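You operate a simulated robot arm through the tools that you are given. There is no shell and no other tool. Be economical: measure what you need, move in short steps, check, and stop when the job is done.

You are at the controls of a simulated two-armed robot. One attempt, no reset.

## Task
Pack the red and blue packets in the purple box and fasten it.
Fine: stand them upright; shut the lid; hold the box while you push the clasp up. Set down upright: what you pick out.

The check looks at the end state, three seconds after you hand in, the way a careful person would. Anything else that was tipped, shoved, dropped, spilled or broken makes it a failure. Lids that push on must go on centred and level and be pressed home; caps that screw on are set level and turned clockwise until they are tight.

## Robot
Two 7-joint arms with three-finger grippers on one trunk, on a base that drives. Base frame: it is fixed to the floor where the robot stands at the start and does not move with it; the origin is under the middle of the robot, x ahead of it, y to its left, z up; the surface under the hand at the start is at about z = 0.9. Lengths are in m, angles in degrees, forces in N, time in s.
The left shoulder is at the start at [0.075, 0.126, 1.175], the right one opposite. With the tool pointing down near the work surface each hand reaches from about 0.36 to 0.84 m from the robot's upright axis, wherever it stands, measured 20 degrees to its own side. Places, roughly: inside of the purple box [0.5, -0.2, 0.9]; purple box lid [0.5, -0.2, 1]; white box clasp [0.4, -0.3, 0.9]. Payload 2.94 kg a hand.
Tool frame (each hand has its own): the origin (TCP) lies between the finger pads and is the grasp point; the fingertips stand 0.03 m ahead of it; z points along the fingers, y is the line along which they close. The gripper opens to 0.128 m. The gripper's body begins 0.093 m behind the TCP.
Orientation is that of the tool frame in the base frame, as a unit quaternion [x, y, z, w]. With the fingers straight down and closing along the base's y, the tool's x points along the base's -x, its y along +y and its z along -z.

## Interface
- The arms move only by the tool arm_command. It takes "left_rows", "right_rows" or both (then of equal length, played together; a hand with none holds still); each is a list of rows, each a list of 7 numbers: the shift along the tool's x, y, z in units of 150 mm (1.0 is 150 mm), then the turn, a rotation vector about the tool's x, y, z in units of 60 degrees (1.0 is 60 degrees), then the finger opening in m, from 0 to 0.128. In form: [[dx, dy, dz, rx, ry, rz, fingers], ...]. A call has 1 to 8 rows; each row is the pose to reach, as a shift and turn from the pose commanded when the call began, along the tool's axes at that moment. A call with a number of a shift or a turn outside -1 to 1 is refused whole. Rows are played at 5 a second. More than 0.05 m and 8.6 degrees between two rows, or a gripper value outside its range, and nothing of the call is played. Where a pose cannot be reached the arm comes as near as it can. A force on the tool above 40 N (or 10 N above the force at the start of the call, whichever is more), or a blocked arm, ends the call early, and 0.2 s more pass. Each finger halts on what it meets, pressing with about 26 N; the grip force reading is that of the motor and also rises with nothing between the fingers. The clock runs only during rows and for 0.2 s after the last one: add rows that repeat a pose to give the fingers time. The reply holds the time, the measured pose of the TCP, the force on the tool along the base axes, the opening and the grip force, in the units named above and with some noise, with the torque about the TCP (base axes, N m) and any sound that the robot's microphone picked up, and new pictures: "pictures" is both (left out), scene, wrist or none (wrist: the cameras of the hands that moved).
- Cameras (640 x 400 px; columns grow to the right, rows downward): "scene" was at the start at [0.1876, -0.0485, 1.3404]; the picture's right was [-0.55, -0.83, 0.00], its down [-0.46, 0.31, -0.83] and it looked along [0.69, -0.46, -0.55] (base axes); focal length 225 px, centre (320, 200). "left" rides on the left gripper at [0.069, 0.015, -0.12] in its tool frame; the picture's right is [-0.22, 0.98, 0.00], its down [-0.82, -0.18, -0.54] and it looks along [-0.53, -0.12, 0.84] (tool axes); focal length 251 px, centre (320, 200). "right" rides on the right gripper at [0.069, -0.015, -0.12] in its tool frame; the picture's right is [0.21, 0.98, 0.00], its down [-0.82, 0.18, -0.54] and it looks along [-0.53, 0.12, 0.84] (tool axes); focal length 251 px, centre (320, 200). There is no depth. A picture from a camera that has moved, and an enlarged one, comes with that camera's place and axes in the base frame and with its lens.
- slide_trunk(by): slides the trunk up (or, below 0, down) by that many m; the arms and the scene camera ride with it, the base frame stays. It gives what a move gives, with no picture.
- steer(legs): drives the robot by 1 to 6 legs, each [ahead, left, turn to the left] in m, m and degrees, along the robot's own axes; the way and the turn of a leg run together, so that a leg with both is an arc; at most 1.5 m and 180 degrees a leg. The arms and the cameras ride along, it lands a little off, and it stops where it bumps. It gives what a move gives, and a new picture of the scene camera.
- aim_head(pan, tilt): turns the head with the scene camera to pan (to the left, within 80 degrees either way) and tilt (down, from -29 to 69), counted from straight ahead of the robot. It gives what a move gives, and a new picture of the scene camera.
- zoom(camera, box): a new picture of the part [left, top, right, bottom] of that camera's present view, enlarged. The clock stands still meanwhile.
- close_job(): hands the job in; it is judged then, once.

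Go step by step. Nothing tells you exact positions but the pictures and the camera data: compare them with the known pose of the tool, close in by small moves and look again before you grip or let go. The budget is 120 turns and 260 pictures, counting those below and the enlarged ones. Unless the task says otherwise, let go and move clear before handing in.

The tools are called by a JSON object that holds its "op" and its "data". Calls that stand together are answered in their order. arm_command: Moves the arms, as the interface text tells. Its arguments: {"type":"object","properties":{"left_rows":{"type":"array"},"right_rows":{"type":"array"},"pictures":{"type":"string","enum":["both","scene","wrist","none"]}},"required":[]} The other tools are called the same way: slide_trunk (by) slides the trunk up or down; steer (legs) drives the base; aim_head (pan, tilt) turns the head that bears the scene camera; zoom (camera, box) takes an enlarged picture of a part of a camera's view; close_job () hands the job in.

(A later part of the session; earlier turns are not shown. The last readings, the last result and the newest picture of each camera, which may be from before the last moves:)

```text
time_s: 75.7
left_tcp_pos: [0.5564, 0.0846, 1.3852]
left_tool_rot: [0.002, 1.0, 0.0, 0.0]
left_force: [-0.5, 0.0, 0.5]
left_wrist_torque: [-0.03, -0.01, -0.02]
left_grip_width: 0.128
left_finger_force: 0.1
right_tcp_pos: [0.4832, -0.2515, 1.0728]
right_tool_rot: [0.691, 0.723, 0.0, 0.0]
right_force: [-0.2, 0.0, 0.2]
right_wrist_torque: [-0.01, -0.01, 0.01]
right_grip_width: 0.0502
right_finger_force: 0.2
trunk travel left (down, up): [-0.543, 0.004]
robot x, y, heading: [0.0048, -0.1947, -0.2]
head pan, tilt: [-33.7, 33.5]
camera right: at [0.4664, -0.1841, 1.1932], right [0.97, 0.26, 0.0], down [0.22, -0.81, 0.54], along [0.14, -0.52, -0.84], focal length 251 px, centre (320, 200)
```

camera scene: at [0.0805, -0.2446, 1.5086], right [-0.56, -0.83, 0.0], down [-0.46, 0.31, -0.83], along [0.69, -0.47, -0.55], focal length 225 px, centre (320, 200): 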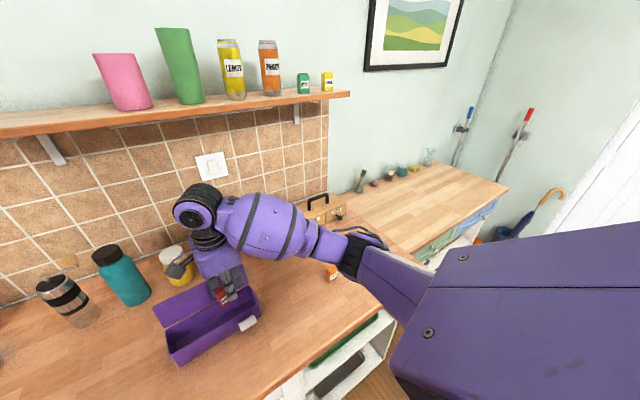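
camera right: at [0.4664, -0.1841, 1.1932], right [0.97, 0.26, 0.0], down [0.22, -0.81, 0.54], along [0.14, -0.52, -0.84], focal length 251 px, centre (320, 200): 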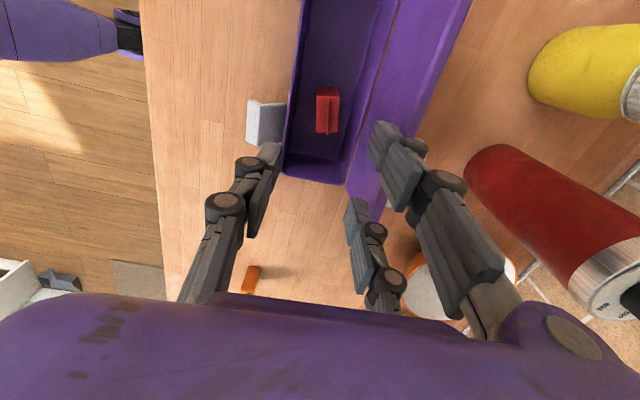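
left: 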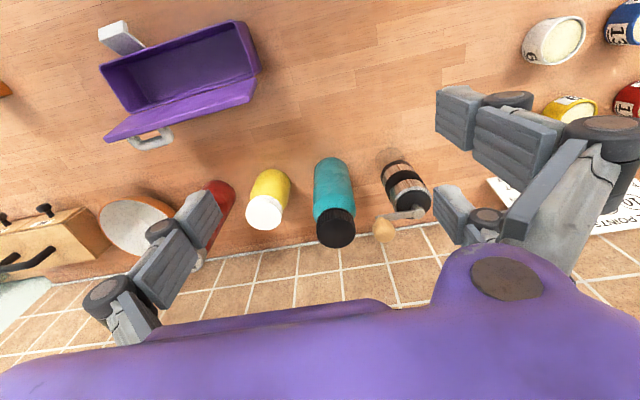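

Red stands in the box. I'll go back for blue.

{"op": "arm_command", "data": {"right_rows": [[-0.25, -0.03, 0, 0, 0, 0, 0.05], [-0.5, -0.06, 0, 0, 0, 0, 0.05], [-0.75, -0.09, 0, 0, 0, 0.02, 0.05], [-1.0, -0.12, 0, 0, 0, 0.045, 0.05]], "pictures": "none"}}

{"op": "arm_command", "data": {"right_rows": [[-0.25, -0.03, 0, 0, 0, 0, 0.05], [-0.5, -0.06, 0, 0, 0, 0, 0.05], [-0.75, -0.09, 0, 0, 0, 0, 0.05], [-1.0, -0.12, 0, 0, 0, 0, 0.05]], "pictures": "none"}}

{"op": "arm_command", "data": {"right_rows": [[-0.25, 0, 0, 0, 0, 0, 0.05], [-0.5, 0, 0, 0, 0, 0, 0.05], [-0.68, 0, 0, 0, 0, 0, 0.05], [-0.68, 0, 0, 0, 0, 0, 0.05]], "pictures": "wrist"}}

{"op": "zoom", "data": {"camera": "right", "box": [240, 60, 400, 200]}}

{"op": "zoom", "data": {"camera": "scene", "box": [150, 260, 290, 370]}}

```text
time_s: 76.7
left_tcp_pos: [0.5565, 0.0809, 1.3863]
left_tool_rot: [0.002, 1.0, 0.0, 0.0]
left_force: [0.0, 0.0, 0.6]
left_wrist_torque: [0.02, -0.04, 0.0]
left_grip_width: 0.128
left_finger_force: 0.0
right_tcp_pos: [0.4729, -0.4043, 1.0717]
right_tool_rot: [0.707, 0.707, 0.001, 0.0]
right_force: [0.7, -0.2, -0.4]
right_wrist_torque: [0.03, -0.01, 0.01]
right_grip_width: 0.05
right_finger_force: 0.1
trunk travel left (down, up): [-0.543, 0.004]
robot x, y, heading: [-0.0006, -0.1954, -0.6]
head pan, tilt: [-33.7, 33.5]
```

```text
time_s: 77.7
left_tcp_pos: [0.5558, 0.0826, 1.386]
left_tool_rot: [0.003, 1.0, 0.0, 0.0]
left_force: [0.2, -0.6, -0.5]
left_wrist_torque: [0.05, -0.04, 0.0]
left_grip_width: 0.1281
left_finger_force: 0.0
right_tcp_pos: [0.4569, -0.555, 1.0716]
right_tool_rot: [0.707, 0.707, 0.001, 0.0]
right_force: [0.1, -1.1, 0.0]
right_wrist_torque: [0.02, 0.0, -0.02]
right_grip_width: 0.0499
right_finger_force: 0.1
trunk travel left (down, up): [-0.543, 0.004]
robot x, y, heading: [0.0005, -0.1954, -0.1]
head pan, tilt: [-33.7, 33.5]
```

```text
time_s: 78.7
left_tcp_pos: [0.5569, 0.0843, 1.3859]
left_tool_rot: [0.003, 1.0, 0.001, 0.0]
left_force: [0.3, -0.7, 0.2]
left_wrist_torque: [-0.01, -0.02, 0.05]
left_grip_width: 0.1279
left_finger_force: 0.0
right_tcp_pos: [0.457, -0.6554, 1.0726]
right_tool_rot: [0.707, 0.707, 0.0, 0.0]
right_force: [0.0, 0.2, 0.1]
right_wrist_torque: [-0.01, 0.0, -0.01]
right_grip_width: 0.0498
right_finger_force: 0.0
trunk travel left (down, up): [-0.543, 0.004]
robot x, y, heading: [-0.0019, -0.1969, -0.4]
head pan, tilt: [-33.7, 33.5]
camera right: at [0.4434, -0.5875, 1.1926], right [0.98, 0.21, 0.0], down [0.18, -0.82, 0.54], along [0.12, -0.53, -0.84], focal length 251 px, centre (320, 200)
```

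right: 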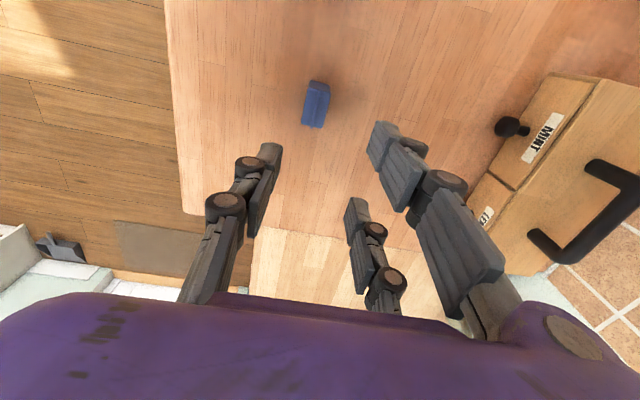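

```text
2.86 times, centred on (320, 130) of right
camera zoom: at [0.4434, -0.5875, 1.1926], right [0.98, 0.21, 0.0], down [0.18, -0.82, 0.54], along [0.12, -0.53, -0.84], focal length 718 px, centre (320, 400)
```

zoom: 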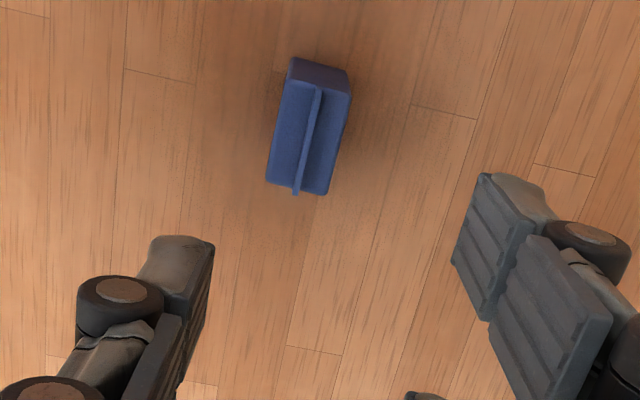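

```text
3.64 times, centred on (220, 315) of scene
camera zoom: at [0.0804, -0.2444, 1.5086], right [-0.56, -0.83, 0.0], down [-0.46, 0.31, -0.83], along [0.69, -0.47, -0.55], focal length 820 px, centre (684, -218)
```

zoom: 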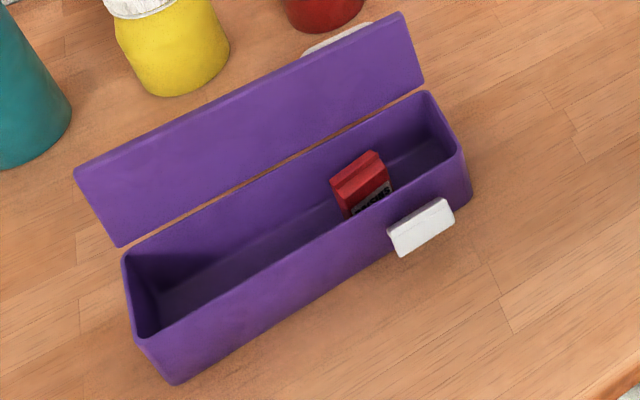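

Blue is at (0.452,-0.6435) with no yaw. I'll descend and grip with the same offset.

{"op": "arm_command", "data": {"right_rows": [[0, -0.033, 0.2, 0, 0, 0, 0.05], [0, -0.033, 0.45, 0, 0, 0, 0.05], [0, -0.033, 0.65, 0, 0, 0, 0.05], [0, -0.033, 0.824, 0, 0, 0, 0.045], [0, -0.033, 0.824, 0, 0, 0, 0.045]], "pictures": "none"}}

{"op": "zoom", "data": {"camera": "right", "box": [220, 90, 420, 250]}}

```text
time_s: 79.9
left_tcp_pos: [0.5563, 0.0838, 1.3858]
left_tool_rot: [0.003, 1.0, -0.001, 0.0]
left_force: [0.0, -0.4, 0.2]
left_wrist_torque: [0.03, 0.01, 0.01]
left_grip_width: 0.1282
left_finger_force: 0.1
right_tcp_pos: [0.4532, -0.6534, 0.947]
right_tool_rot: [0.707, 0.707, 0.0, 0.001]
right_force: [-0.8, 0.6, 0.6]
right_wrist_torque: [0.02, -0.02, -0.02]
right_grip_width: 0.045
right_finger_force: 0.0
trunk travel left (down, up): [-0.543, 0.004]
robot x, y, heading: [0.0009, -0.1972, -0.6]
head pan, tilt: [-33.7, 33.5]
```

```text
2.50 times, centred on (320, 170) of right
camera zoom: at [0.4402, -0.5853, 1.0673], right [0.98, 0.21, 0.0], down [0.18, -0.82, 0.54], along [0.12, -0.53, -0.84], focal length 629 px, centre (320, 275)
```

zoom: 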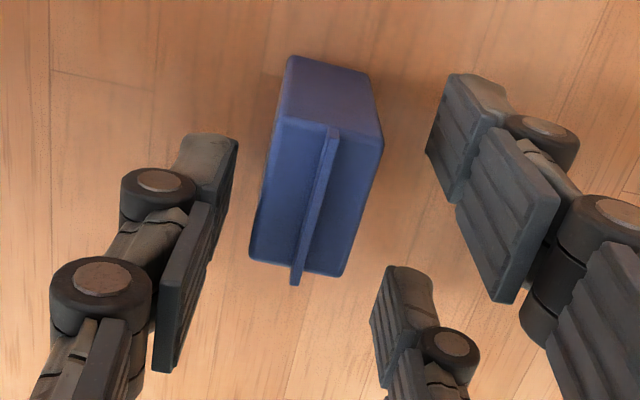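

{"op": "arm_command", "data": {"right_rows": [[-0.022, -0.014, -0.005, 0, 0, 0, 0.045], [-0.022, -0.014, -0.005, 0, 0, 0, 0.035], [-0.022, -0.014, -0.005, 0, 0, 0, 0.026], [-0.022, -0.014, -0.005, 0, 0, 0, 0.02], [-0.022, -0.014, -0.005, 0, 0, 0, 0.01], [-0.022, -0.014, -0.005, 0, 0, 0, 0.0]], "pictures": "wrist"}}

{"op": "arm_command", "data": {"right_rows": [[0, 0, -0.04, 0, 0, 0, 0.0], [0, 0, -0.1, 0, 0, 0, 0.0], [0, 0, -0.18, 0, 0, 0, 0.0], [0, 0, -0.28, 0, 0, 0, 0.0], [0, 0, -0.38, 0, 0, 0, 0.0], [0, 0, -0.48, 0, 0, 0, 0.0], [0, 0, -0.56, 0, 0, 0, 0.0], [0, 0, -0.59, 0, 0, 0, 0.0]], "pictures": "wrist"}}

```text
time_s: 81.3
left_tcp_pos: [0.5564, 0.0839, 1.3859]
left_tool_rot: [0.003, 1.0, 0.0, 0.0]
left_force: [0.0, -1.0, 0.9]
left_wrist_torque: [-0.06, 0.01, -0.02]
left_grip_width: 0.1278
left_finger_force: 0.1
right_tcp_pos: [0.4506, -0.6572, 0.9477]
right_tool_rot: [0.708, 0.706, 0.001, 0.0]
right_force: [-0.9, 0.0, -1.1]
right_wrist_torque: [0.01, -0.01, 0.03]
right_grip_width: 0.0202
right_finger_force: 26.1
trunk travel left (down, up): [-0.543, 0.004]
robot x, y, heading: [-0.0015, -0.1959, -0.4]
head pan, tilt: [-33.7, 33.5]
camera right: at [0.4366, -0.5893, 1.0676], right [0.98, 0.21, 0.0], down [0.18, -0.82, 0.54], along [0.12, -0.53, -0.84], focal length 251 px, centre (320, 200)
```

right: 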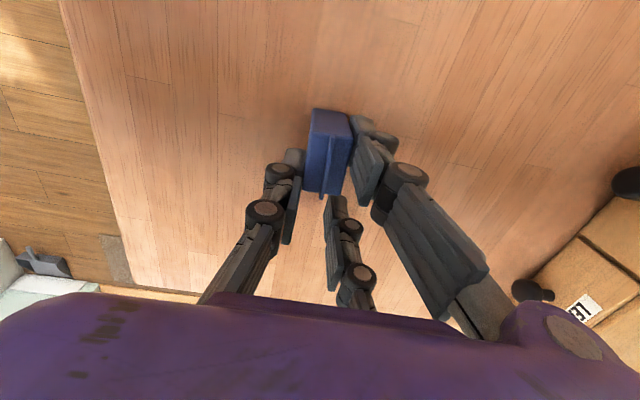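

```text
time_s: 83.1
left_tcp_pos: [0.5564, 0.0829, 1.3853]
left_tool_rot: [0.002, 1.0, 0.0, 0.0]
left_force: [0.3, 0.6, 0.5]
left_wrist_torque: [-0.03, 0.0, 0.03]
left_grip_width: 0.128
left_finger_force: 0.1
right_tcp_pos: [0.4508, -0.6594, 1.0344]
right_tool_rot: [0.708, 0.707, 0.0, 0.0]
right_force: [-0.5, 0.0, -0.2]
right_wrist_torque: [-0.03, 0.0, -0.01]
right_grip_width: 0.0197
right_finger_force: 25.6
trunk travel left (down, up): [-0.543, 0.004]
robot x, y, heading: [-0.0008, -0.1943, -0.4]
head pan, tilt: [-33.7, 33.5]
camera right: at [0.4363, -0.5902, 1.1546], right [0.98, 0.21, 0.0], down [0.18, -0.82, 0.54], along [0.12, -0.53, -0.84], focal length 251 px, centre (320, 200)
```

right: 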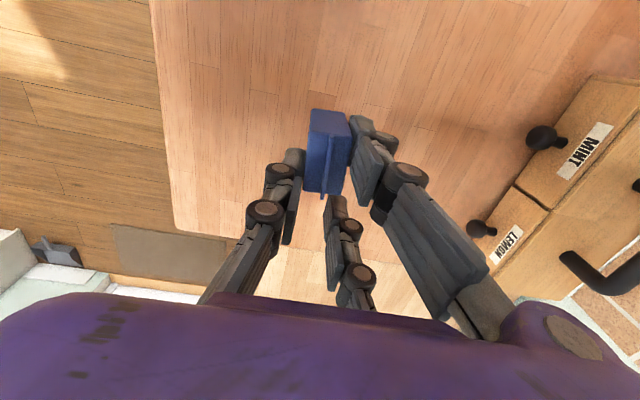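

Blue is held. I'll carry it slowly, swinging wide around orange.

{"op": "arm_command", "data": {"right_rows": [[0.02, 0.04, 0, 0, 0, 0, 0], [0.07, 0.11, 0, 0, 0, 0, 0], [0.15, 0.19, 0, 0, 0, 0, 0], [0.25, 0.26, 0, 0, 0, 0, 0], [0.36, 0.3, 0, 0, 0, 0, 0], [0.47, 0.3, 0, 0, 0, 0, 0], [0.56, 0.3, 0, 0, 0, 0, 0], [0.62, 0.3, 0, 0, 0, 0, 0]], "pictures": "none"}}

{"op": "arm_command", "data": {"right_rows": [[0.04, 0, 0, 0, 0, 0, 0], [0.12, 0, 0, 0, 0, 0, 0], [0.23, 0, 0, 0, 0, 0, 0], [0.35, 0, 0, 0, 0, 0, 0], [0.47, 0, 0, 0, 0, 0, 0], [0.59, 0, 0, 0, 0, 0, 0], [0.69, 0, 0, 0, 0, 0, 0], [0.74, 0, 0, 0, 0, 0, 0]], "pictures": "wrist"}}

```text
time_s: 84.9
left_tcp_pos: [0.5567, 0.0831, 1.3845]
left_tool_rot: [0.003, 1.0, 0.001, 0.0]
left_force: [-0.2, 0.6, -0.3]
left_wrist_torque: [-0.01, 0.0, -0.01]
left_grip_width: 0.1279
left_finger_force: 0.1
right_tcp_pos: [0.4937, -0.5652, 1.0348]
right_tool_rot: [0.708, 0.706, 0.0, 0.001]
right_force: [-0.4, -0.5, 0.6]
right_wrist_torque: [0.01, -0.01, -0.01]
right_grip_width: 0.0197
right_finger_force: 26.5
trunk travel left (down, up): [-0.543, 0.004]
robot x, y, heading: [-0.0027, -0.1958, -0.5]
head pan, tilt: [-33.7, 33.5]
```

```text
time_s: 86.7
left_tcp_pos: [0.5569, 0.0828, 1.3862]
left_tool_rot: [0.002, 1.0, 0.0, 0.0]
left_force: [-0.3, -0.8, -0.4]
left_wrist_torque: [0.0, 0.0, -0.03]
left_grip_width: 0.1279
left_finger_force: 0.1
right_tcp_pos: [0.4949, -0.4545, 1.0366]
right_tool_rot: [0.707, 0.707, 0.001, 0.0]
right_force: [-0.6, 0.4, -0.3]
right_wrist_torque: [-0.01, 0.0, 0.02]
right_grip_width: 0.0195
right_finger_force: 25.6
trunk travel left (down, up): [-0.543, 0.004]
robot x, y, heading: [-0.0052, -0.1956, -0.1]
head pan, tilt: [-33.7, 33.5]
camera right: at [0.4813, -0.3858, 1.1568], right [0.98, 0.21, 0.0], down [0.18, -0.82, 0.54], along [0.12, -0.53, -0.84], focal length 251 px, centre (320, 200)
```

right: 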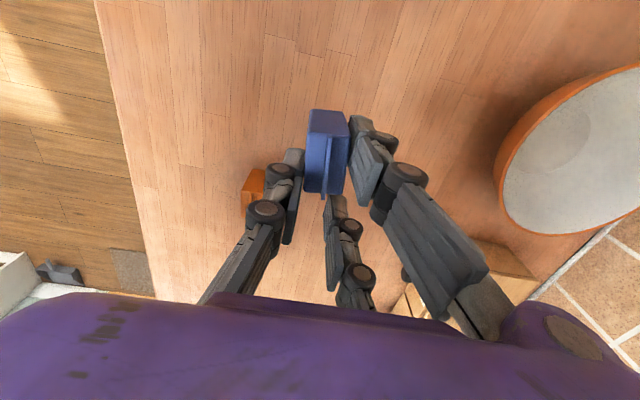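

{"op": "arm_command", "data": {"right_rows": [[0.03, -0.02, -0.02, 0, 0, -0.01, 0], [0.1, -0.04, -0.04, 0, 0, -0.02, 0], [0.19, -0.06, -0.05, 0, 0, -0.03, 0], [0.3, -0.08, -0.05, 0, 0, -0.045, 0], [0.41, -0.09, -0.05, 0, 0, -0.045, 0], [0.52, -0.09, -0.05, 0, 0, -0.045, 0], [0.61, -0.09, -0.05, 0, 0, -0.045, 0], [0.66, -0.09, -0.05, 0, 0, -0.045, 0]], "pictures": "none"}}

{"op": "arm_command", "data": {"right_rows": [[0.03, 0, 0, 0, 0, 0, 0], [0.1, 0, 0, 0, 0, 0, 0], [0.19, 0.01, 0, 0, 0, 0, 0], [0.3, 0.02, 0, 0, 0, 0, 0], [0.41, 0.02, 0, 0, 0, 0, 0], [0.52, 0.03, 0, 0, 0, 0, 0], [0.61, 0.03, 0, 0, 0, 0, 0], [0.66, 0.03, 0, 0, 0, 0, 0]], "pictures": "wrist"}}

{"op": "arm_command", "data": {"right_rows": [[0.03, 0, 0, 0, 0, 0, 0], [0.1, 0.01, 0, 0, 0, 0, 0], [0.19, 0.02, 0, 0, 0, 0, 0], [0.3, 0.02, 0, 0, 0, 0, 0], [0.41, 0.03, 0, 0, 0, 0, 0], [0.52, 0.03, 0, 0, 0, 0, 0], [0.6, 0.03, 0, 0, 0, 0, 0], [0.62, 0.03, 0, 0, 0, 0, 0]], "pictures": "wrist"}}

{"op": "zoom", "data": {"camera": "right", "box": [200, 60, 440, 240]}}

```text
time_s: 88.5
left_tcp_pos: [0.5561, 0.0838, 1.3865]
left_tool_rot: [0.003, 1.0, 0.0, -0.001]
left_force: [-0.2, -1.0, -0.3]
left_wrist_torque: [0.03, -0.01, -0.01]
left_grip_width: 0.1277
left_finger_force: 0.1
right_tcp_pos: [0.4824, -0.3559, 1.0434]
right_tool_rot: [0.691, 0.723, 0.001, 0.001]
right_force: [0.1, 0.9, 0.5]
right_wrist_torque: [-0.04, 0.0, -0.01]
right_grip_width: 0.0193
right_finger_force: 26.7
trunk travel left (down, up): [-0.543, 0.004]
robot x, y, heading: [-0.0, -0.1977, -0.7]
head pan, tilt: [-33.7, 33.5]
```

```text
time_s: 90.3
left_tcp_pos: [0.5553, 0.0844, 1.3857]
left_tool_rot: [0.002, 1.0, 0.001, 0.001]
left_force: [-0.7, -0.1, 0.2]
left_wrist_torque: [0.01, -0.01, -0.09]
left_grip_width: 0.1278
left_finger_force: 0.1
right_tcp_pos: [0.4809, -0.2563, 1.0427]
right_tool_rot: [0.691, 0.723, 0.0, 0.001]
right_force: [0.3, -0.3, 0.0]
right_wrist_torque: [-0.05, -0.02, -0.01]
right_grip_width: 0.0194
right_finger_force: 25.8
trunk travel left (down, up): [-0.543, 0.004]
robot x, y, heading: [0.0002, -0.1952, 0.2]
head pan, tilt: [-33.7, 33.5]
camera right: at [0.4639, -0.1883, 1.1627], right [0.97, 0.26, 0.0], down [0.22, -0.81, 0.54], along [0.14, -0.52, -0.84], focal length 251 px, centre (320, 200)
```

right: 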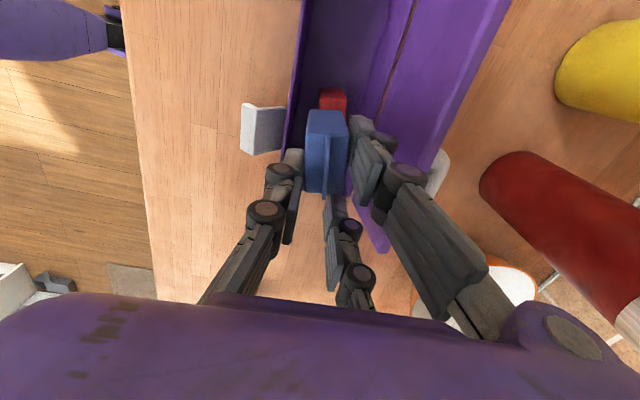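

```text
time_s: 92.1
left_tcp_pos: [0.5568, 0.0834, 1.3851]
left_tool_rot: [0.003, 1.0, 0.0, 0.0]
left_force: [0.0, -0.3, -0.9]
left_wrist_torque: [-0.03, 0.0, 0.02]
left_grip_width: 0.128
left_finger_force: 0.0
right_tcp_pos: [0.4809, -0.1633, 1.0425]
right_tool_rot: [0.69, 0.724, 0.0, 0.001]
right_force: [-0.4, 0.2, -0.5]
right_wrist_torque: [0.04, 0.0, -0.01]
right_grip_width: 0.0192
right_finger_force: 25.7
trunk travel left (down, up): [-0.543, 0.004]
robot x, y, heading: [0.0001, -0.1944, -0.3]
head pan, tilt: [-33.7, 33.5]
camera right: at [0.4631, -0.0964, 1.1627], right [0.97, 0.26, 0.0], down [0.22, -0.81, 0.54], along [0.14, -0.52, -0.84], focal length 251 px, centre (320, 200)
```

right: 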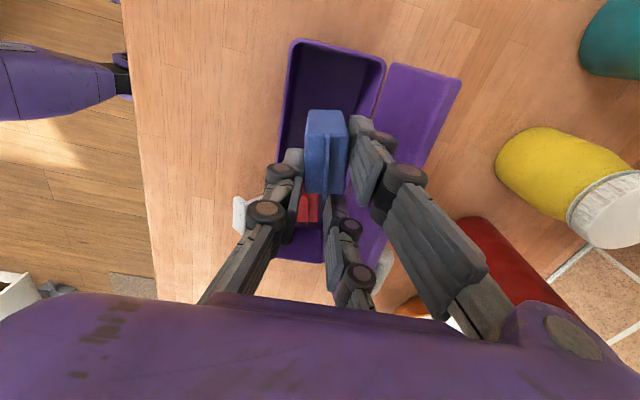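

```text
2.22 times, centred on (320, 150) of right
camera zoom: at [0.4631, -0.0964, 1.1627], right [0.97, 0.26, 0.0], down [0.22, -0.81, 0.54], along [0.14, -0.52, -0.84], focal length 559 px, centre (320, 311)
```

zoom: 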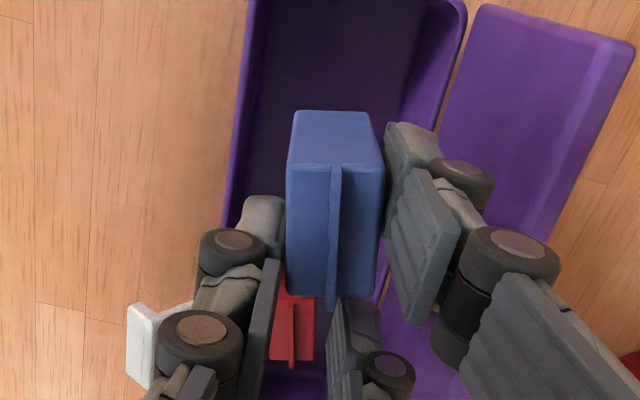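

Aligned. Lowering blue into the box.

{"op": "arm_command", "data": {"right_rows": [[0, 0.007, 0.05, 0, 0, 0, 0], [0, 0.007, 0.13, 0, 0, 0, 0], [0, 0.007, 0.22, 0, 0, 0, 0], [0, 0.007, 0.31, 0, 0, 0, 0], [0, 0.007, 0.39, 0, 0, 0, 0], [0, 0.007, 0.47, 0, 0, 0, 0], [0, 0.007, 0.52, 0, 0, 0, 0], [0, 0.007, 0.53, 0, 0, 0, 0]], "pictures": "wrist"}}

{"op": "arm_command", "data": {"right_rows": [[0, 0, 0.015, 0, 0, 0, 0], [0, 0, 0.03, 0, 0, 0, 0], [0, 0, 0.045, 0, 0, 0, 0], [0, 0, 0.055, 0, 0, 0, 0], [0, 0, 0.055, 0, 0, 0, 0]], "pictures": "wrist"}}

```text
time_s: 93.9
left_tcp_pos: [0.5572, 0.0847, 1.3858]
left_tool_rot: [0.003, 1.0, 0.0, 0.0]
left_force: [-0.1, 0.1, -0.6]
left_wrist_torque: [0.01, 0.01, -0.03]
left_grip_width: 0.1279
left_finger_force: 0.1
right_tcp_pos: [0.4825, -0.164, 0.9633]
right_tool_rot: [0.69, 0.724, 0.001, 0.0]
right_force: [-0.4, 0.3, -0.4]
right_wrist_torque: [0.01, -0.01, 0.04]
right_grip_width: 0.0195
right_finger_force: 26.1
trunk travel left (down, up): [-0.543, 0.004]
robot x, y, heading: [-0.0009, -0.1971, -0.4]
head pan, tilt: [-33.7, 33.5]
camera right: at [0.4654, -0.0964, 1.0837], right [0.97, 0.26, 0.0], down [0.22, -0.81, 0.54], along [0.14, -0.52, -0.84], focal length 251 px, centre (320, 200)
```

right: 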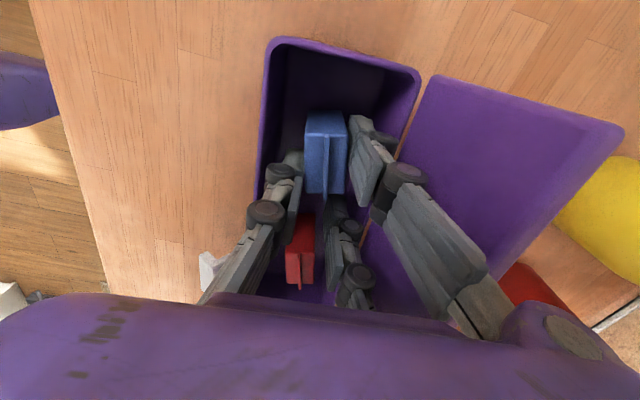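

```text
time_s: 95.1
left_tcp_pos: [0.5576, 0.084, 1.3851]
left_tool_rot: [0.002, 1.0, 0.0, 0.0]
left_force: [0.3, 0.1, 0.9]
left_wrist_torque: [-0.02, 0.02, 0.01]
left_grip_width: 0.1277
left_finger_force: 0.0
right_tcp_pos: [0.4823, -0.1639, 0.9563]
right_tool_rot: [0.691, 0.723, 0.0, 0.0]
right_force: [0.0, 0.0, 0.5]
right_wrist_torque: [0.0, -0.01, 0.02]
right_grip_width: 0.0194
right_finger_force: 26.5
trunk travel left (down, up): [-0.543, 0.004]
robot x, y, heading: [0.0002, -0.1908, -0.5]
head pan, tilt: [-33.7, 33.5]
camera right: at [0.4648, -0.096, 1.0761], right [0.97, 0.26, 0.0], down [0.22, -0.81, 0.54], along [0.14, -0.52, -0.84], focal length 251 px, centre (320, 200)
```

right: 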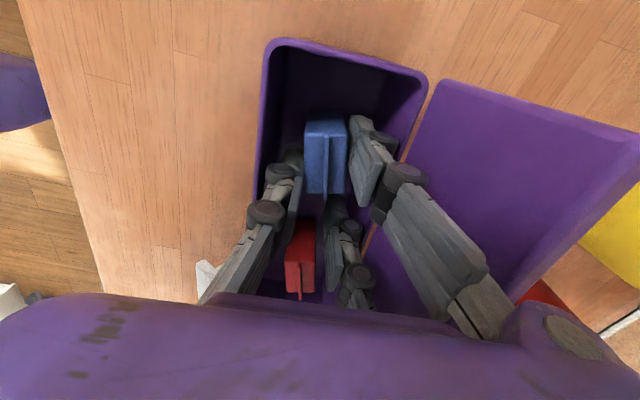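

{"op": "arm_command", "data": {"right_rows": [[0, 0, 0.01, 0, 0, 0, 0], [0, 0, 0.02, 0, 0, 0, 0], [0, 0, 0.03, 0, 0, 0, 0], [0, 0, 0.035, 0, 0, 0, 0], [0, 0, 0.035, 0, 0, 0, 0]], "pictures": "none"}}

```text
time_s: 96.3
left_tcp_pos: [0.556, 0.0844, 1.3883]
left_tool_rot: [0.002, 1.0, 0.0, 0.001]
left_force: [0.1, 1.0, 0.0]
left_wrist_torque: [0.0, -0.02, 0.03]
left_grip_width: 0.128
left_finger_force: 0.0
right_tcp_pos: [0.4825, -0.1626, 0.9498]
right_tool_rot: [0.691, 0.723, 0.002, 0.0]
right_force: [0.0, -2.5, 10.5]
right_wrist_torque: [0.02, -0.04, -0.03]
right_grip_width: 0.0195
right_finger_force: 26.2
trunk travel left (down, up): [-0.543, 0.004]
robot x, y, heading: [-0.0005, -0.1931, -0.3]
head pan, tilt: [-33.7, 33.5]
```

Floor contact. I'll release slightly and withdraw.

{"op": "arm_command", "data": {"right_rows": [[0, 0, -0.006, 0, 0, 0, 0.0], [0, 0, -0.006, 0, 0, 0, 0.024], [0, 0, -0.006, 0, 0, 0, 0.027], [0, 0, -0.006, 0, 0, 0, 0.027]], "pictures": "none"}}

{"op": "arm_command", "data": {"right_rows": [[0, 0, -0.05, 0, 0, 0, 0.027], [0, 0, -0.13, 0, 0, 0, 0.027], [0, 0, -0.25, 0, 0, 0, 0.027], [0, 0, -0.4, 0, 0, 0, 0.027], [0, 0, -0.6, 0, 0, 0, 0.03], [0, 0, -0.8, 0, 0, 0, 0.04], [0, 0, -1.0, 0, 0, 0, 0.04]], "pictures": "wrist"}}

{"op": "zoom", "data": {"camera": "left", "box": [60, 0, 300, 160]}}

```text
time_s: 97.3
left_tcp_pos: [0.5574, 0.0841, 1.3854]
left_tool_rot: [0.002, 1.0, 0.0, 0.0]
left_force: [0.7, -0.2, -0.3]
left_wrist_torque: [0.0, -0.03, -0.01]
left_grip_width: 0.128
left_finger_force: 0.1
right_tcp_pos: [0.4822, -0.1643, 0.9495]
right_tool_rot: [0.691, 0.723, 0.0, 0.0]
right_force: [0.2, 0.5, -1.4]
right_wrist_torque: [-0.03, -0.02, 0.0]
right_grip_width: 0.0261
right_finger_force: 0.1
trunk travel left (down, up): [-0.543, 0.004]
robot x, y, heading: [-0.0004, -0.1994, -0.7]
head pan, tilt: [-33.7, 33.5]
```

```text
time_s: 98.9
left_tcp_pos: [0.5568, 0.0833, 1.3865]
left_tool_rot: [0.003, 1.0, -0.001, 0.0]
left_force: [0.3, -1.0, -0.7]
left_wrist_torque: [-0.02, 0.01, -0.04]
left_grip_width: 0.128
left_finger_force: 0.1
right_tcp_pos: [0.4812, -0.1649, 1.1034]
right_tool_rot: [0.69, 0.724, 0.001, 0.001]
right_force: [0.1, 0.2, 0.1]
right_wrist_torque: [-0.02, -0.02, 0.0]
right_grip_width: 0.0398
right_finger_force: 0.0
trunk travel left (down, up): [-0.543, 0.004]
robot x, y, heading: [-0.0007, -0.1945, -0.2]
head pan, tilt: [-33.7, 33.5]
camera right: at [0.4637, -0.0978, 1.2238], right [0.97, 0.26, 0.0], down [0.22, -0.81, 0.54], along [0.14, -0.52, -0.84], focal length 251 px, centre (320, 200)
```

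right: 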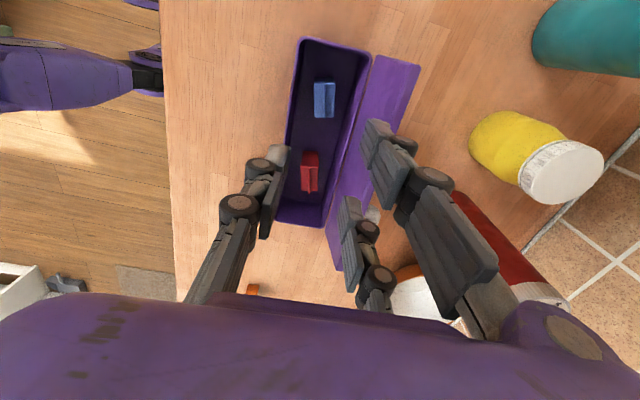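

```text
2.50 times, centred on (180, 80) of left
camera zoom: at [0.4878, 0.099, 1.5058], right [0.22, 0.98, 0.0], down [0.82, -0.18, 0.54], along [0.53, -0.12, -0.84], focal length 629 px, centre (670, 500)
```

zoom: 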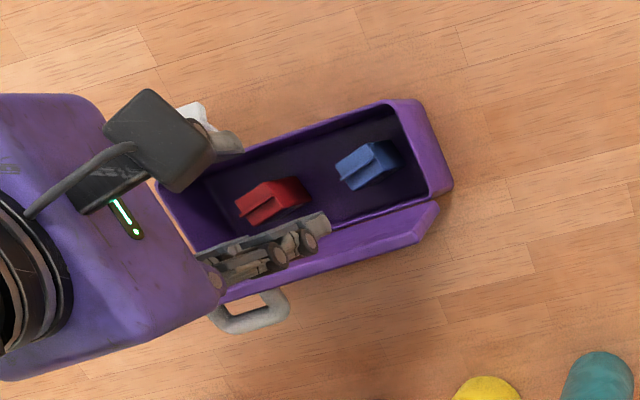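

Both packets stand upright in the box. Next is the lid: I'll take the right hand, fingers closed, over and behind it (y≈−0.15, away from its handle) and push it forward.

{"op": "arm_command", "data": {"right_rows": [[0.02, 0, -0.1, 0, 0, 0, 0.02], [0.04, 0.2, -0.15, 0, 0, 0, 0.0], [0.06, 0.45, -0.15, 0, 0, 0, 0.0], [0.06, 0.7, -0.15, 0, 0, 0, 0.0], [0.06, 0.82, -0.15, 0, 0, 0, 0.0], [0.06, 0.82, -0.15, 0, 0, 0, 0.0]]}}

{"op": "zoom", "data": {"camera": "left", "box": [60, 0, 380, 200]}}

```text
time_s: 100.3
left_tcp_pos: [0.5577, 0.083, 1.3871]
left_tool_rot: [0.002, 1.0, 0.0, 0.0]
left_force: [0.5, 0.1, 0.5]
left_wrist_torque: [-0.01, 0.0, 0.02]
left_grip_width: 0.128
left_finger_force: 0.0
right_tcp_pos: [0.6026, -0.1513, 1.1254]
right_tool_rot: [0.691, 0.723, 0.001, -0.001]
right_force: [0.7, -0.3, -0.3]
right_wrist_torque: [0.02, 0.01, -0.01]
right_grip_width: 0.0
right_finger_force: 3.3
trunk travel left (down, up): [-0.543, 0.004]
robot x, y, heading: [-0.0005, -0.1974, -0.5]
head pan, tilt: [-33.7, 33.5]
camera scene: at [0.0803, -0.2447, 1.5086], right [-0.56, -0.83, 0.0], down [-0.46, 0.31, -0.83], along [0.69, -0.47, -0.55], focal length 225 px, centre (320, 200)
camera right: at [0.5846, -0.0841, 1.2452], right [0.97, 0.26, 0.0], down [0.22, -0.81, 0.54], along [0.14, -0.52, -0.84], focal length 251 px, centre (320, 200)
```

scene: 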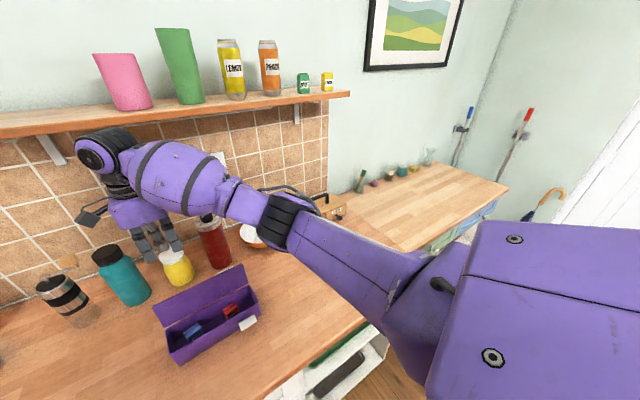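
right: 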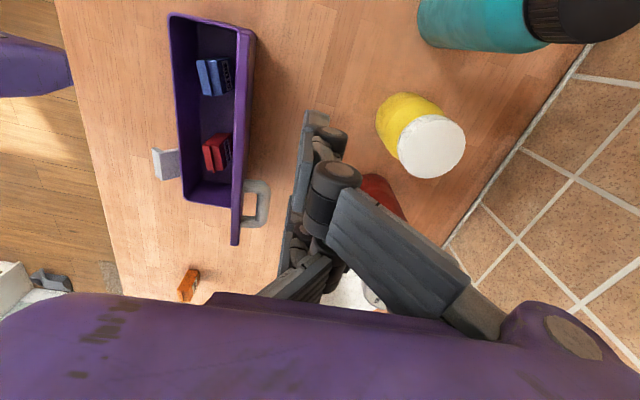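

```text
2.00 times, centred on (220, 100) of left
camera zoom: at [0.488, 0.0986, 1.5056], right [0.22, 0.98, 0.0], down [0.82, -0.18, 0.54], along [0.53, -0.12, -0.84], focal length 503 px, centre (520, 400)
```

zoom: 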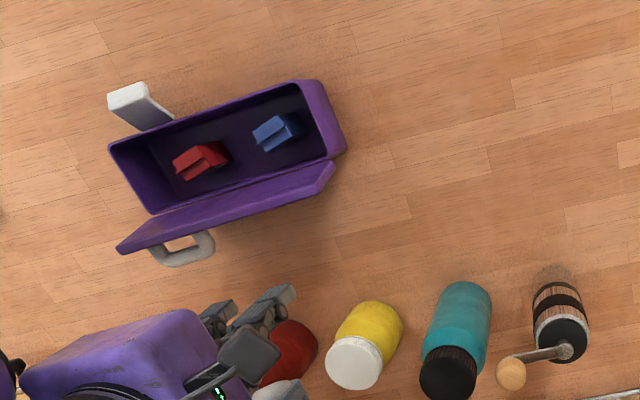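

{"op": "arm_command", "data": {"right_rows": [[0, 0, 0.2, 0, 0, 0, 0.0], [0, 0, 0.45, 0, 0, 0, 0.0], [0, 0, 0.63, 0, 0, 0, 0.0], [0, -0.1, 0.63, 0, 0, 0, 0.0], [0, -0.17, 0.63, 0, 0, 0, 0.0], [0, -0.17, 0.63, 0, 0, 0, 0.0]], "pictures": "wrist"}}

{"op": "zoom", "data": {"camera": "left", "box": [60, 0, 380, 200]}}

```text
time_s: 101.7
left_tcp_pos: [0.5581, 0.0839, 1.3863]
left_tool_rot: [0.003, 1.0, 0.0, 0.0]
left_force: [0.1, 0.0, -0.4]
left_wrist_torque: [0.03, 0.02, -0.01]
left_grip_width: 0.1279
left_finger_force: 0.2
right_tcp_pos: [0.5764, -0.1511, 1.0306]
right_tool_rot: [0.691, 0.723, -0.001, 0.0]
right_force: [0.5, 0.3, -0.1]
right_wrist_torque: [-0.05, 0.02, -0.01]
right_grip_width: 0.0
right_finger_force: 2.7
trunk travel left (down, up): [-0.543, 0.004]
robot x, y, heading: [-0.0003, -0.1967, -0.1]
head pan, tilt: [-33.7, 33.5]
camera right: at [0.5608, -0.0837, 1.1508], right [0.97, 0.26, 0.0], down [0.22, -0.81, 0.54], along [0.14, -0.52, -0.84], focal length 251 px, centre (320, 200)
```

right: 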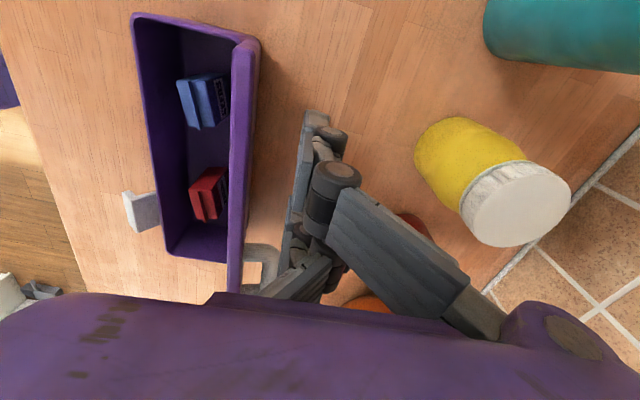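

```text
2.00 times, centred on (220, 100) of left
camera zoom: at [0.4885, 0.0989, 1.5054], right [0.22, 0.98, 0.0], down [0.82, -0.18, 0.54], along [0.53, -0.12, -0.84], focal length 503 px, centre (520, 400)
```

zoom: 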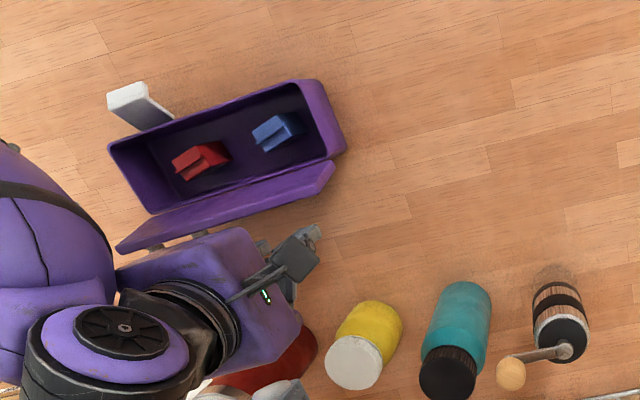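

Now I'll push the lid forward slowly.

{"op": "arm_command", "data": {"right_rows": [[0, -0.08, 0, 0, 0, 0, 0.0], [0, -0.16, 0, 0, 0, 0, 0.0], [0, -0.24, 0, 0, 0, 0, 0.0], [0, -0.31, 0, 0, 0, 0, 0.0], [0, -0.38, 0, 0, 0, 0, 0.0], [0, -0.44, 0, 0, 0, 0, 0.0]], "pictures": "wrist"}}

{"op": "zoom", "data": {"camera": "left", "box": [60, 0, 380, 200]}}

```text
time_s: 103.1
left_tcp_pos: [0.5567, 0.0827, 1.3864]
left_tool_rot: [0.003, 1.0, 0.001, 0.0]
left_force: [-0.5, 0.1, -0.8]
left_wrist_torque: [0.02, 0.0, 0.0]
left_grip_width: 0.1282
left_finger_force: 0.1
right_tcp_pos: [0.5129, -0.1539, 1.0281]
right_tool_rot: [0.69, 0.724, 0.0, 0.0]
right_force: [0.6, 0.0, 0.0]
right_wrist_torque: [-0.03, -0.03, 0.02]
right_grip_width: 0.0001
right_finger_force: 3.1
trunk travel left (down, up): [-0.543, 0.004]
robot x, y, heading: [-0.0007, -0.1979, -0.3]
head pan, tilt: [-33.7, 33.5]
camera right: at [0.496, -0.0863, 1.1498], right [0.97, 0.26, 0.0], down [0.22, -0.81, 0.54], along [0.14, -0.52, -0.84], focal length 251 px, centre (320, 200)
```

right: 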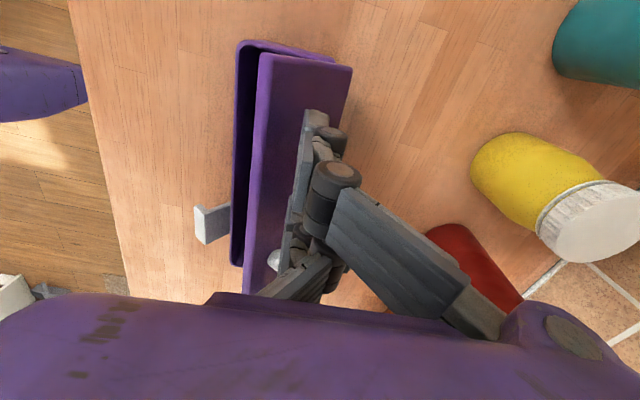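

```text
2.00 times, centred on (220, 100) of left
camera zoom: at [0.488, 0.0987, 1.5056], right [0.22, 0.98, 0.0], down [0.82, -0.18, 0.54], along [0.53, -0.12, -0.84], focal length 503 px, centre (520, 400)
```

zoom: 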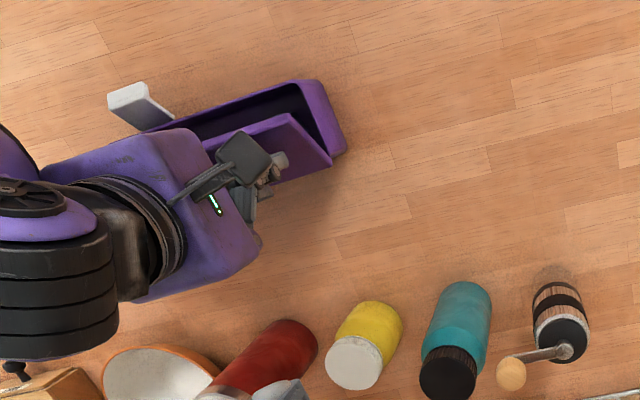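

The lid is past vertical and stays where it is put. I'll continue forward and down.

{"op": "arm_command", "data": {"right_rows": [[0, -0.08, 0, 0, 0, 0, 0.0], [0, -0.16, 0.03, 0, 0, 0, 0.0], [0, -0.24, 0.07, 0, 0, 0, 0.0], [0, -0.28, 0.12, 0, 0, 0, 0.0], [0, -0.3, 0.18, 0, 0, 0, 0.0], [0, -0.3, 0.18, 0, 0, 0, 0.0]], "pictures": "wrist"}}

{"op": "zoom", "data": {"camera": "left", "box": [60, 0, 380, 200]}}

```text
time_s: 104.5
left_tcp_pos: [0.5575, 0.0831, 1.3847]
left_tool_rot: [0.003, 1.0, 0.0, 0.0]
left_force: [-0.2, -0.7, 0.4]
left_wrist_torque: [-0.02, 0.0, 0.03]
left_grip_width: 0.1282
left_finger_force: 0.1
right_tcp_pos: [0.4684, -0.1532, 1.0014]
right_tool_rot: [0.691, 0.723, 0.001, 0.0]
right_force: [0.2, 0.0, -0.7]
right_wrist_torque: [-0.02, 0.0, -0.01]
right_grip_width: 0.0
right_finger_force: 3.1
trunk travel left (down, up): [-0.543, 0.004]
robot x, y, heading: [-0.0006, -0.1933, -0.3]
head pan, tilt: [-33.7, 33.5]
camera right: at [0.4504, -0.0872, 1.1225], right [0.97, 0.26, 0.0], down [0.22, -0.81, 0.54], along [0.14, -0.52, -0.84], focal length 251 px, centre (320, 200)
```

right: 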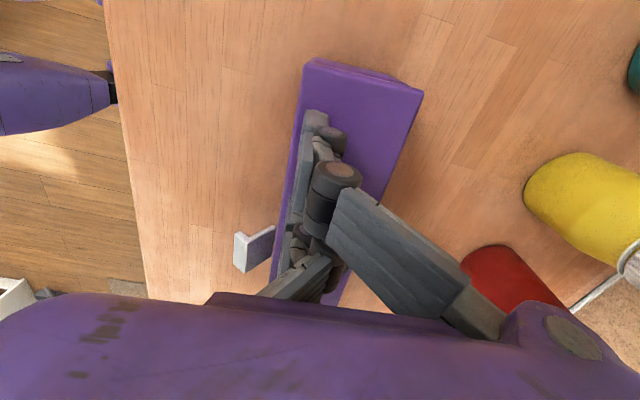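

```text
2.00 times, centred on (220, 100) of left
camera zoom: at [0.4882, 0.0988, 1.5055], right [0.22, 0.98, 0.0], down [0.82, -0.18, 0.54], along [0.53, -0.12, -0.84], focal length 503 px, centre (520, 400)
```

zoom: 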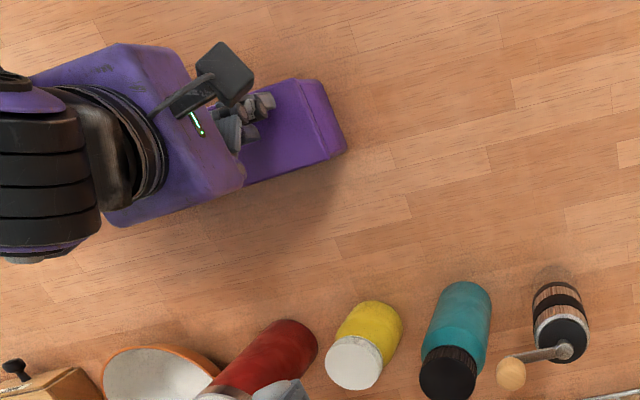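

The lid appears closed. I'll press it gently from above to confirm.

{"op": "arm_command", "data": {"right_rows": [[0, 0, 0.02, 0, 0, 0, 0.0], [0, 0, 0.04, 0, 0, 0, 0.0], [0, 0, 0.05, 0, 0, 0, 0.0]], "pictures": "none"}}

{"op": "zoom", "data": {"camera": "scene", "box": [130, 240, 290, 370]}}

```text
time_s: 105.3
left_tcp_pos: [0.5578, 0.0843, 1.3867]
left_tool_rot: [0.003, 1.0, 0.001, -0.001]
left_force: [-0.1, -0.1, -0.5]
left_wrist_torque: [0.02, 0.02, -0.03]
left_grip_width: 0.128
left_finger_force: 0.2
right_tcp_pos: [0.4684, -0.1555, 0.9945]
right_tool_rot: [0.691, 0.723, 0.001, 0.001]
right_force: [0.3, 0.9, 0.5]
right_wrist_torque: [0.0, 0.0, -0.03]
right_grip_width: 0.0001
right_finger_force: 3.4
trunk travel left (down, up): [-0.543, 0.004]
robot x, y, heading: [-0.0023, -0.1956, -0.2]
head pan, tilt: [-33.7, 33.5]
```

```text
3.08 times, centred on (210, 305) of scene
camera zoom: at [0.0805, -0.2445, 1.5086], right [-0.56, -0.83, 0.0], down [-0.46, 0.31, -0.83], along [0.69, -0.47, -0.55], focal length 694 px, centre (658, -123)
```

zoom: 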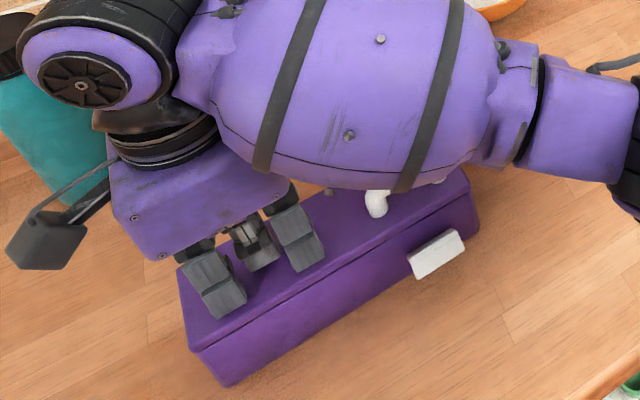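

The lid is shut. Next I'll raise the right hand clear and study the clasp.

{"op": "arm_command", "data": {"right_rows": [[0, 0, -0.3, 0, 0, 0, 0.0], [-0.2, 0, -0.6, 0, 0, 0, 0.0], [-0.5, 0, -0.9, 0, 0, 0, 0.0], [-0.8, 0, -0.9, 0, 0, 0, 0.0], [-1.0, 0, -0.9, 0, 0, 0, 0.0]], "pictures": "wrist"}}

{"op": "zoom", "data": {"camera": "scene", "box": [150, 250, 290, 370]}}

{"op": "zoom", "data": {"camera": "left", "box": [60, 0, 260, 130]}}

```text
refused: row 2 steps farther than a row can; nothing moved
```

```text
3.33 times, centred on (220, 310) of scene
camera zoom: at [0.0805, -0.2445, 1.5086], right [-0.56, -0.83, 0.0], down [-0.46, 0.31, -0.83], along [0.69, -0.47, -0.55], focal length 751 px, centre (653, -167)
```

zoom: 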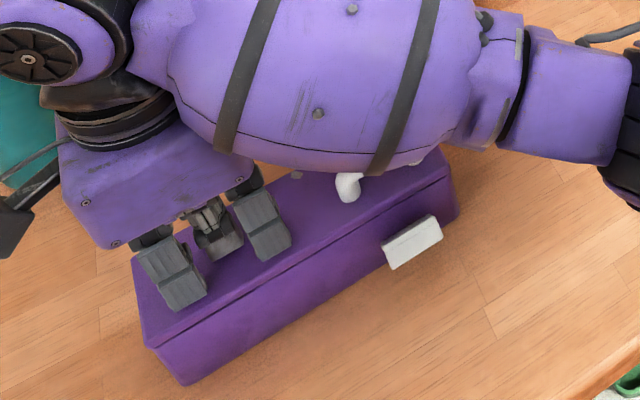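

```text
3.08 times, centred on (160, 65) of left
camera zoom: at [0.4882, 0.0988, 1.5055], right [0.22, 0.98, 0.0], down [0.82, -0.18, 0.54], along [0.53, -0.12, -0.84], focal length 774 px, centre (812, 615)
```

zoom: 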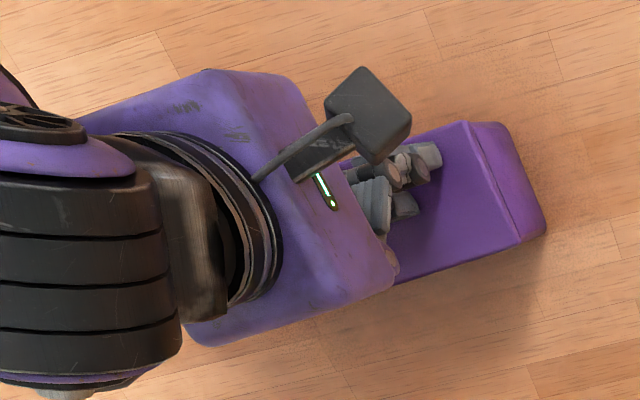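

{"op": "arm_command", "data": {"right_rows": [[0, 0, -0.3, 0, 0, 0, 0.0], [-0.05, 0, -0.6, 0, 0, 0, 0.0], [-0.2, 0, -0.85, 0, 0, 0, 0.0], [-0.5, 0, -0.9, 0, 0, 0, 0.0], [-0.8, 0, -0.9, 0, 0, 0, 0.0], [-1.0, 0, -0.9, 0, 0, 0, 0.0]], "pictures": "none"}}

{"op": "arm_command", "data": {"right_rows": [[-0.3, 0, 0, 0, 0, 0, 0.0], [-0.6, 0, 0, 0, 0, 0, 0.0], [-0.9, 0, 0, 0, 0, 0, 0.0]], "pictures": "none"}}

{"op": "zoom", "data": {"camera": "scene", "box": [150, 250, 290, 370]}}

{"op": "zoom", "data": {"camera": "left", "box": [60, 0, 260, 130]}}

{"op": "zoom", "data": {"camera": "right", "box": [180, 0, 480, 130]}}

```text
time_s: 106.7
left_tcp_pos: [0.5564, 0.0832, 1.386]
left_tool_rot: [0.002, 1.0, 0.0, 0.0]
left_force: [-0.6, 0.5, -0.6]
left_wrist_torque: [0.0, -0.02, 0.02]
left_grip_width: 0.1281
left_finger_force: 0.0
right_tcp_pos: [0.4766, -0.307, 1.1317]
right_tool_rot: [0.69, 0.723, 0.0, -0.001]
right_force: [-0.6, 0.0, 0.8]
right_wrist_torque: [0.03, 0.01, 0.0]
right_grip_width: 0.0
right_finger_force: 3.2
trunk travel left (down, up): [-0.543, 0.004]
robot x, y, heading: [-0.0008, -0.1936, -0.3]
head pan, tilt: [-33.7, 33.5]
```

```text
time_s: 107.5
left_tcp_pos: [0.5571, 0.0831, 1.3854]
left_tool_rot: [0.001, 1.0, 0.001, 0.0]
left_force: [-0.9, 0.4, -0.9]
left_wrist_torque: [0.01, 0.01, -0.01]
left_grip_width: 0.1281
left_finger_force: 0.0
right_tcp_pos: [0.4824, -0.4421, 1.1283]
right_tool_rot: [0.69, 0.724, 0.0, 0.0]
right_force: [-0.7, -0.9, -0.3]
right_wrist_torque: [0.0, -0.02, 0.01]
right_grip_width: 0.0003
right_finger_force: 2.8
trunk travel left (down, up): [-0.543, 0.004]
robot x, y, heading: [0.0008, -0.1981, -0.4]
head pan, tilt: [-33.7, 33.5]
```

```text
3.33 times, centred on (220, 310) of scene
camera zoom: at [0.0801, -0.2454, 1.5086], right [-0.56, -0.83, 0.0], down [-0.46, 0.31, -0.83], along [0.69, -0.47, -0.55], focal length 751 px, centre (653, -167)
```

zoom: 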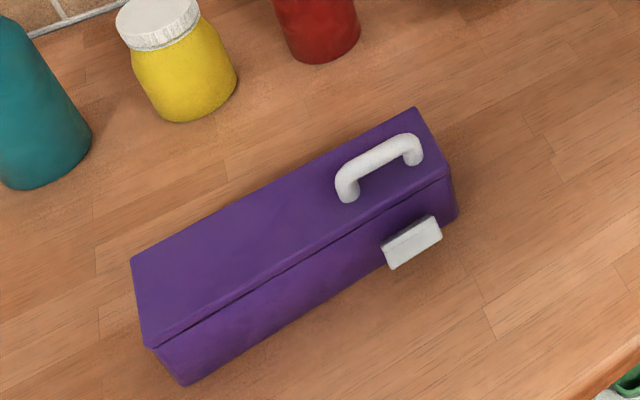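

```text
3.08 times, centred on (160, 65) of left
camera zoom: at [0.4877, 0.0981, 1.5059], right [0.22, 0.98, 0.0], down [0.82, -0.18, 0.54], along [0.53, -0.12, -0.84], focal length 774 px, centre (812, 615)
```

zoom: 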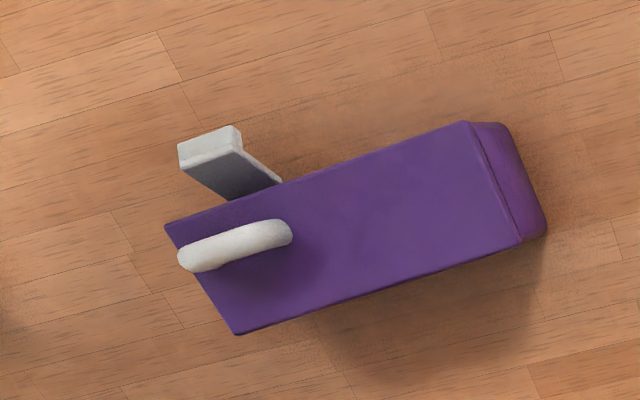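

```text
2.13 times, centred on (330, 65) of right
camera zoom: at [0.4646, -0.3751, 1.25], right [0.97, 0.26, 0.0], down [0.22, -0.81, 0.54], along [0.14, -0.52, -0.84], focal length 536 px, centre (299, 488)
```

zoom: 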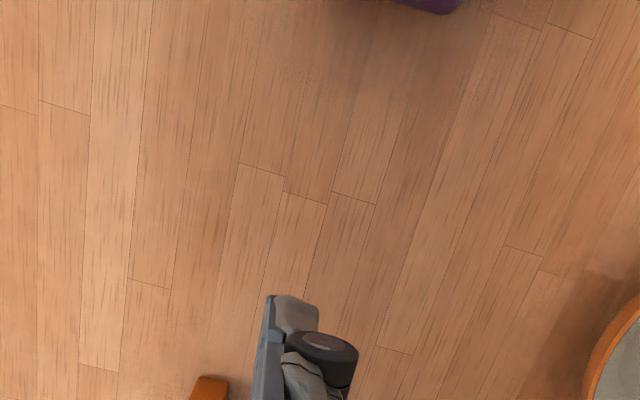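

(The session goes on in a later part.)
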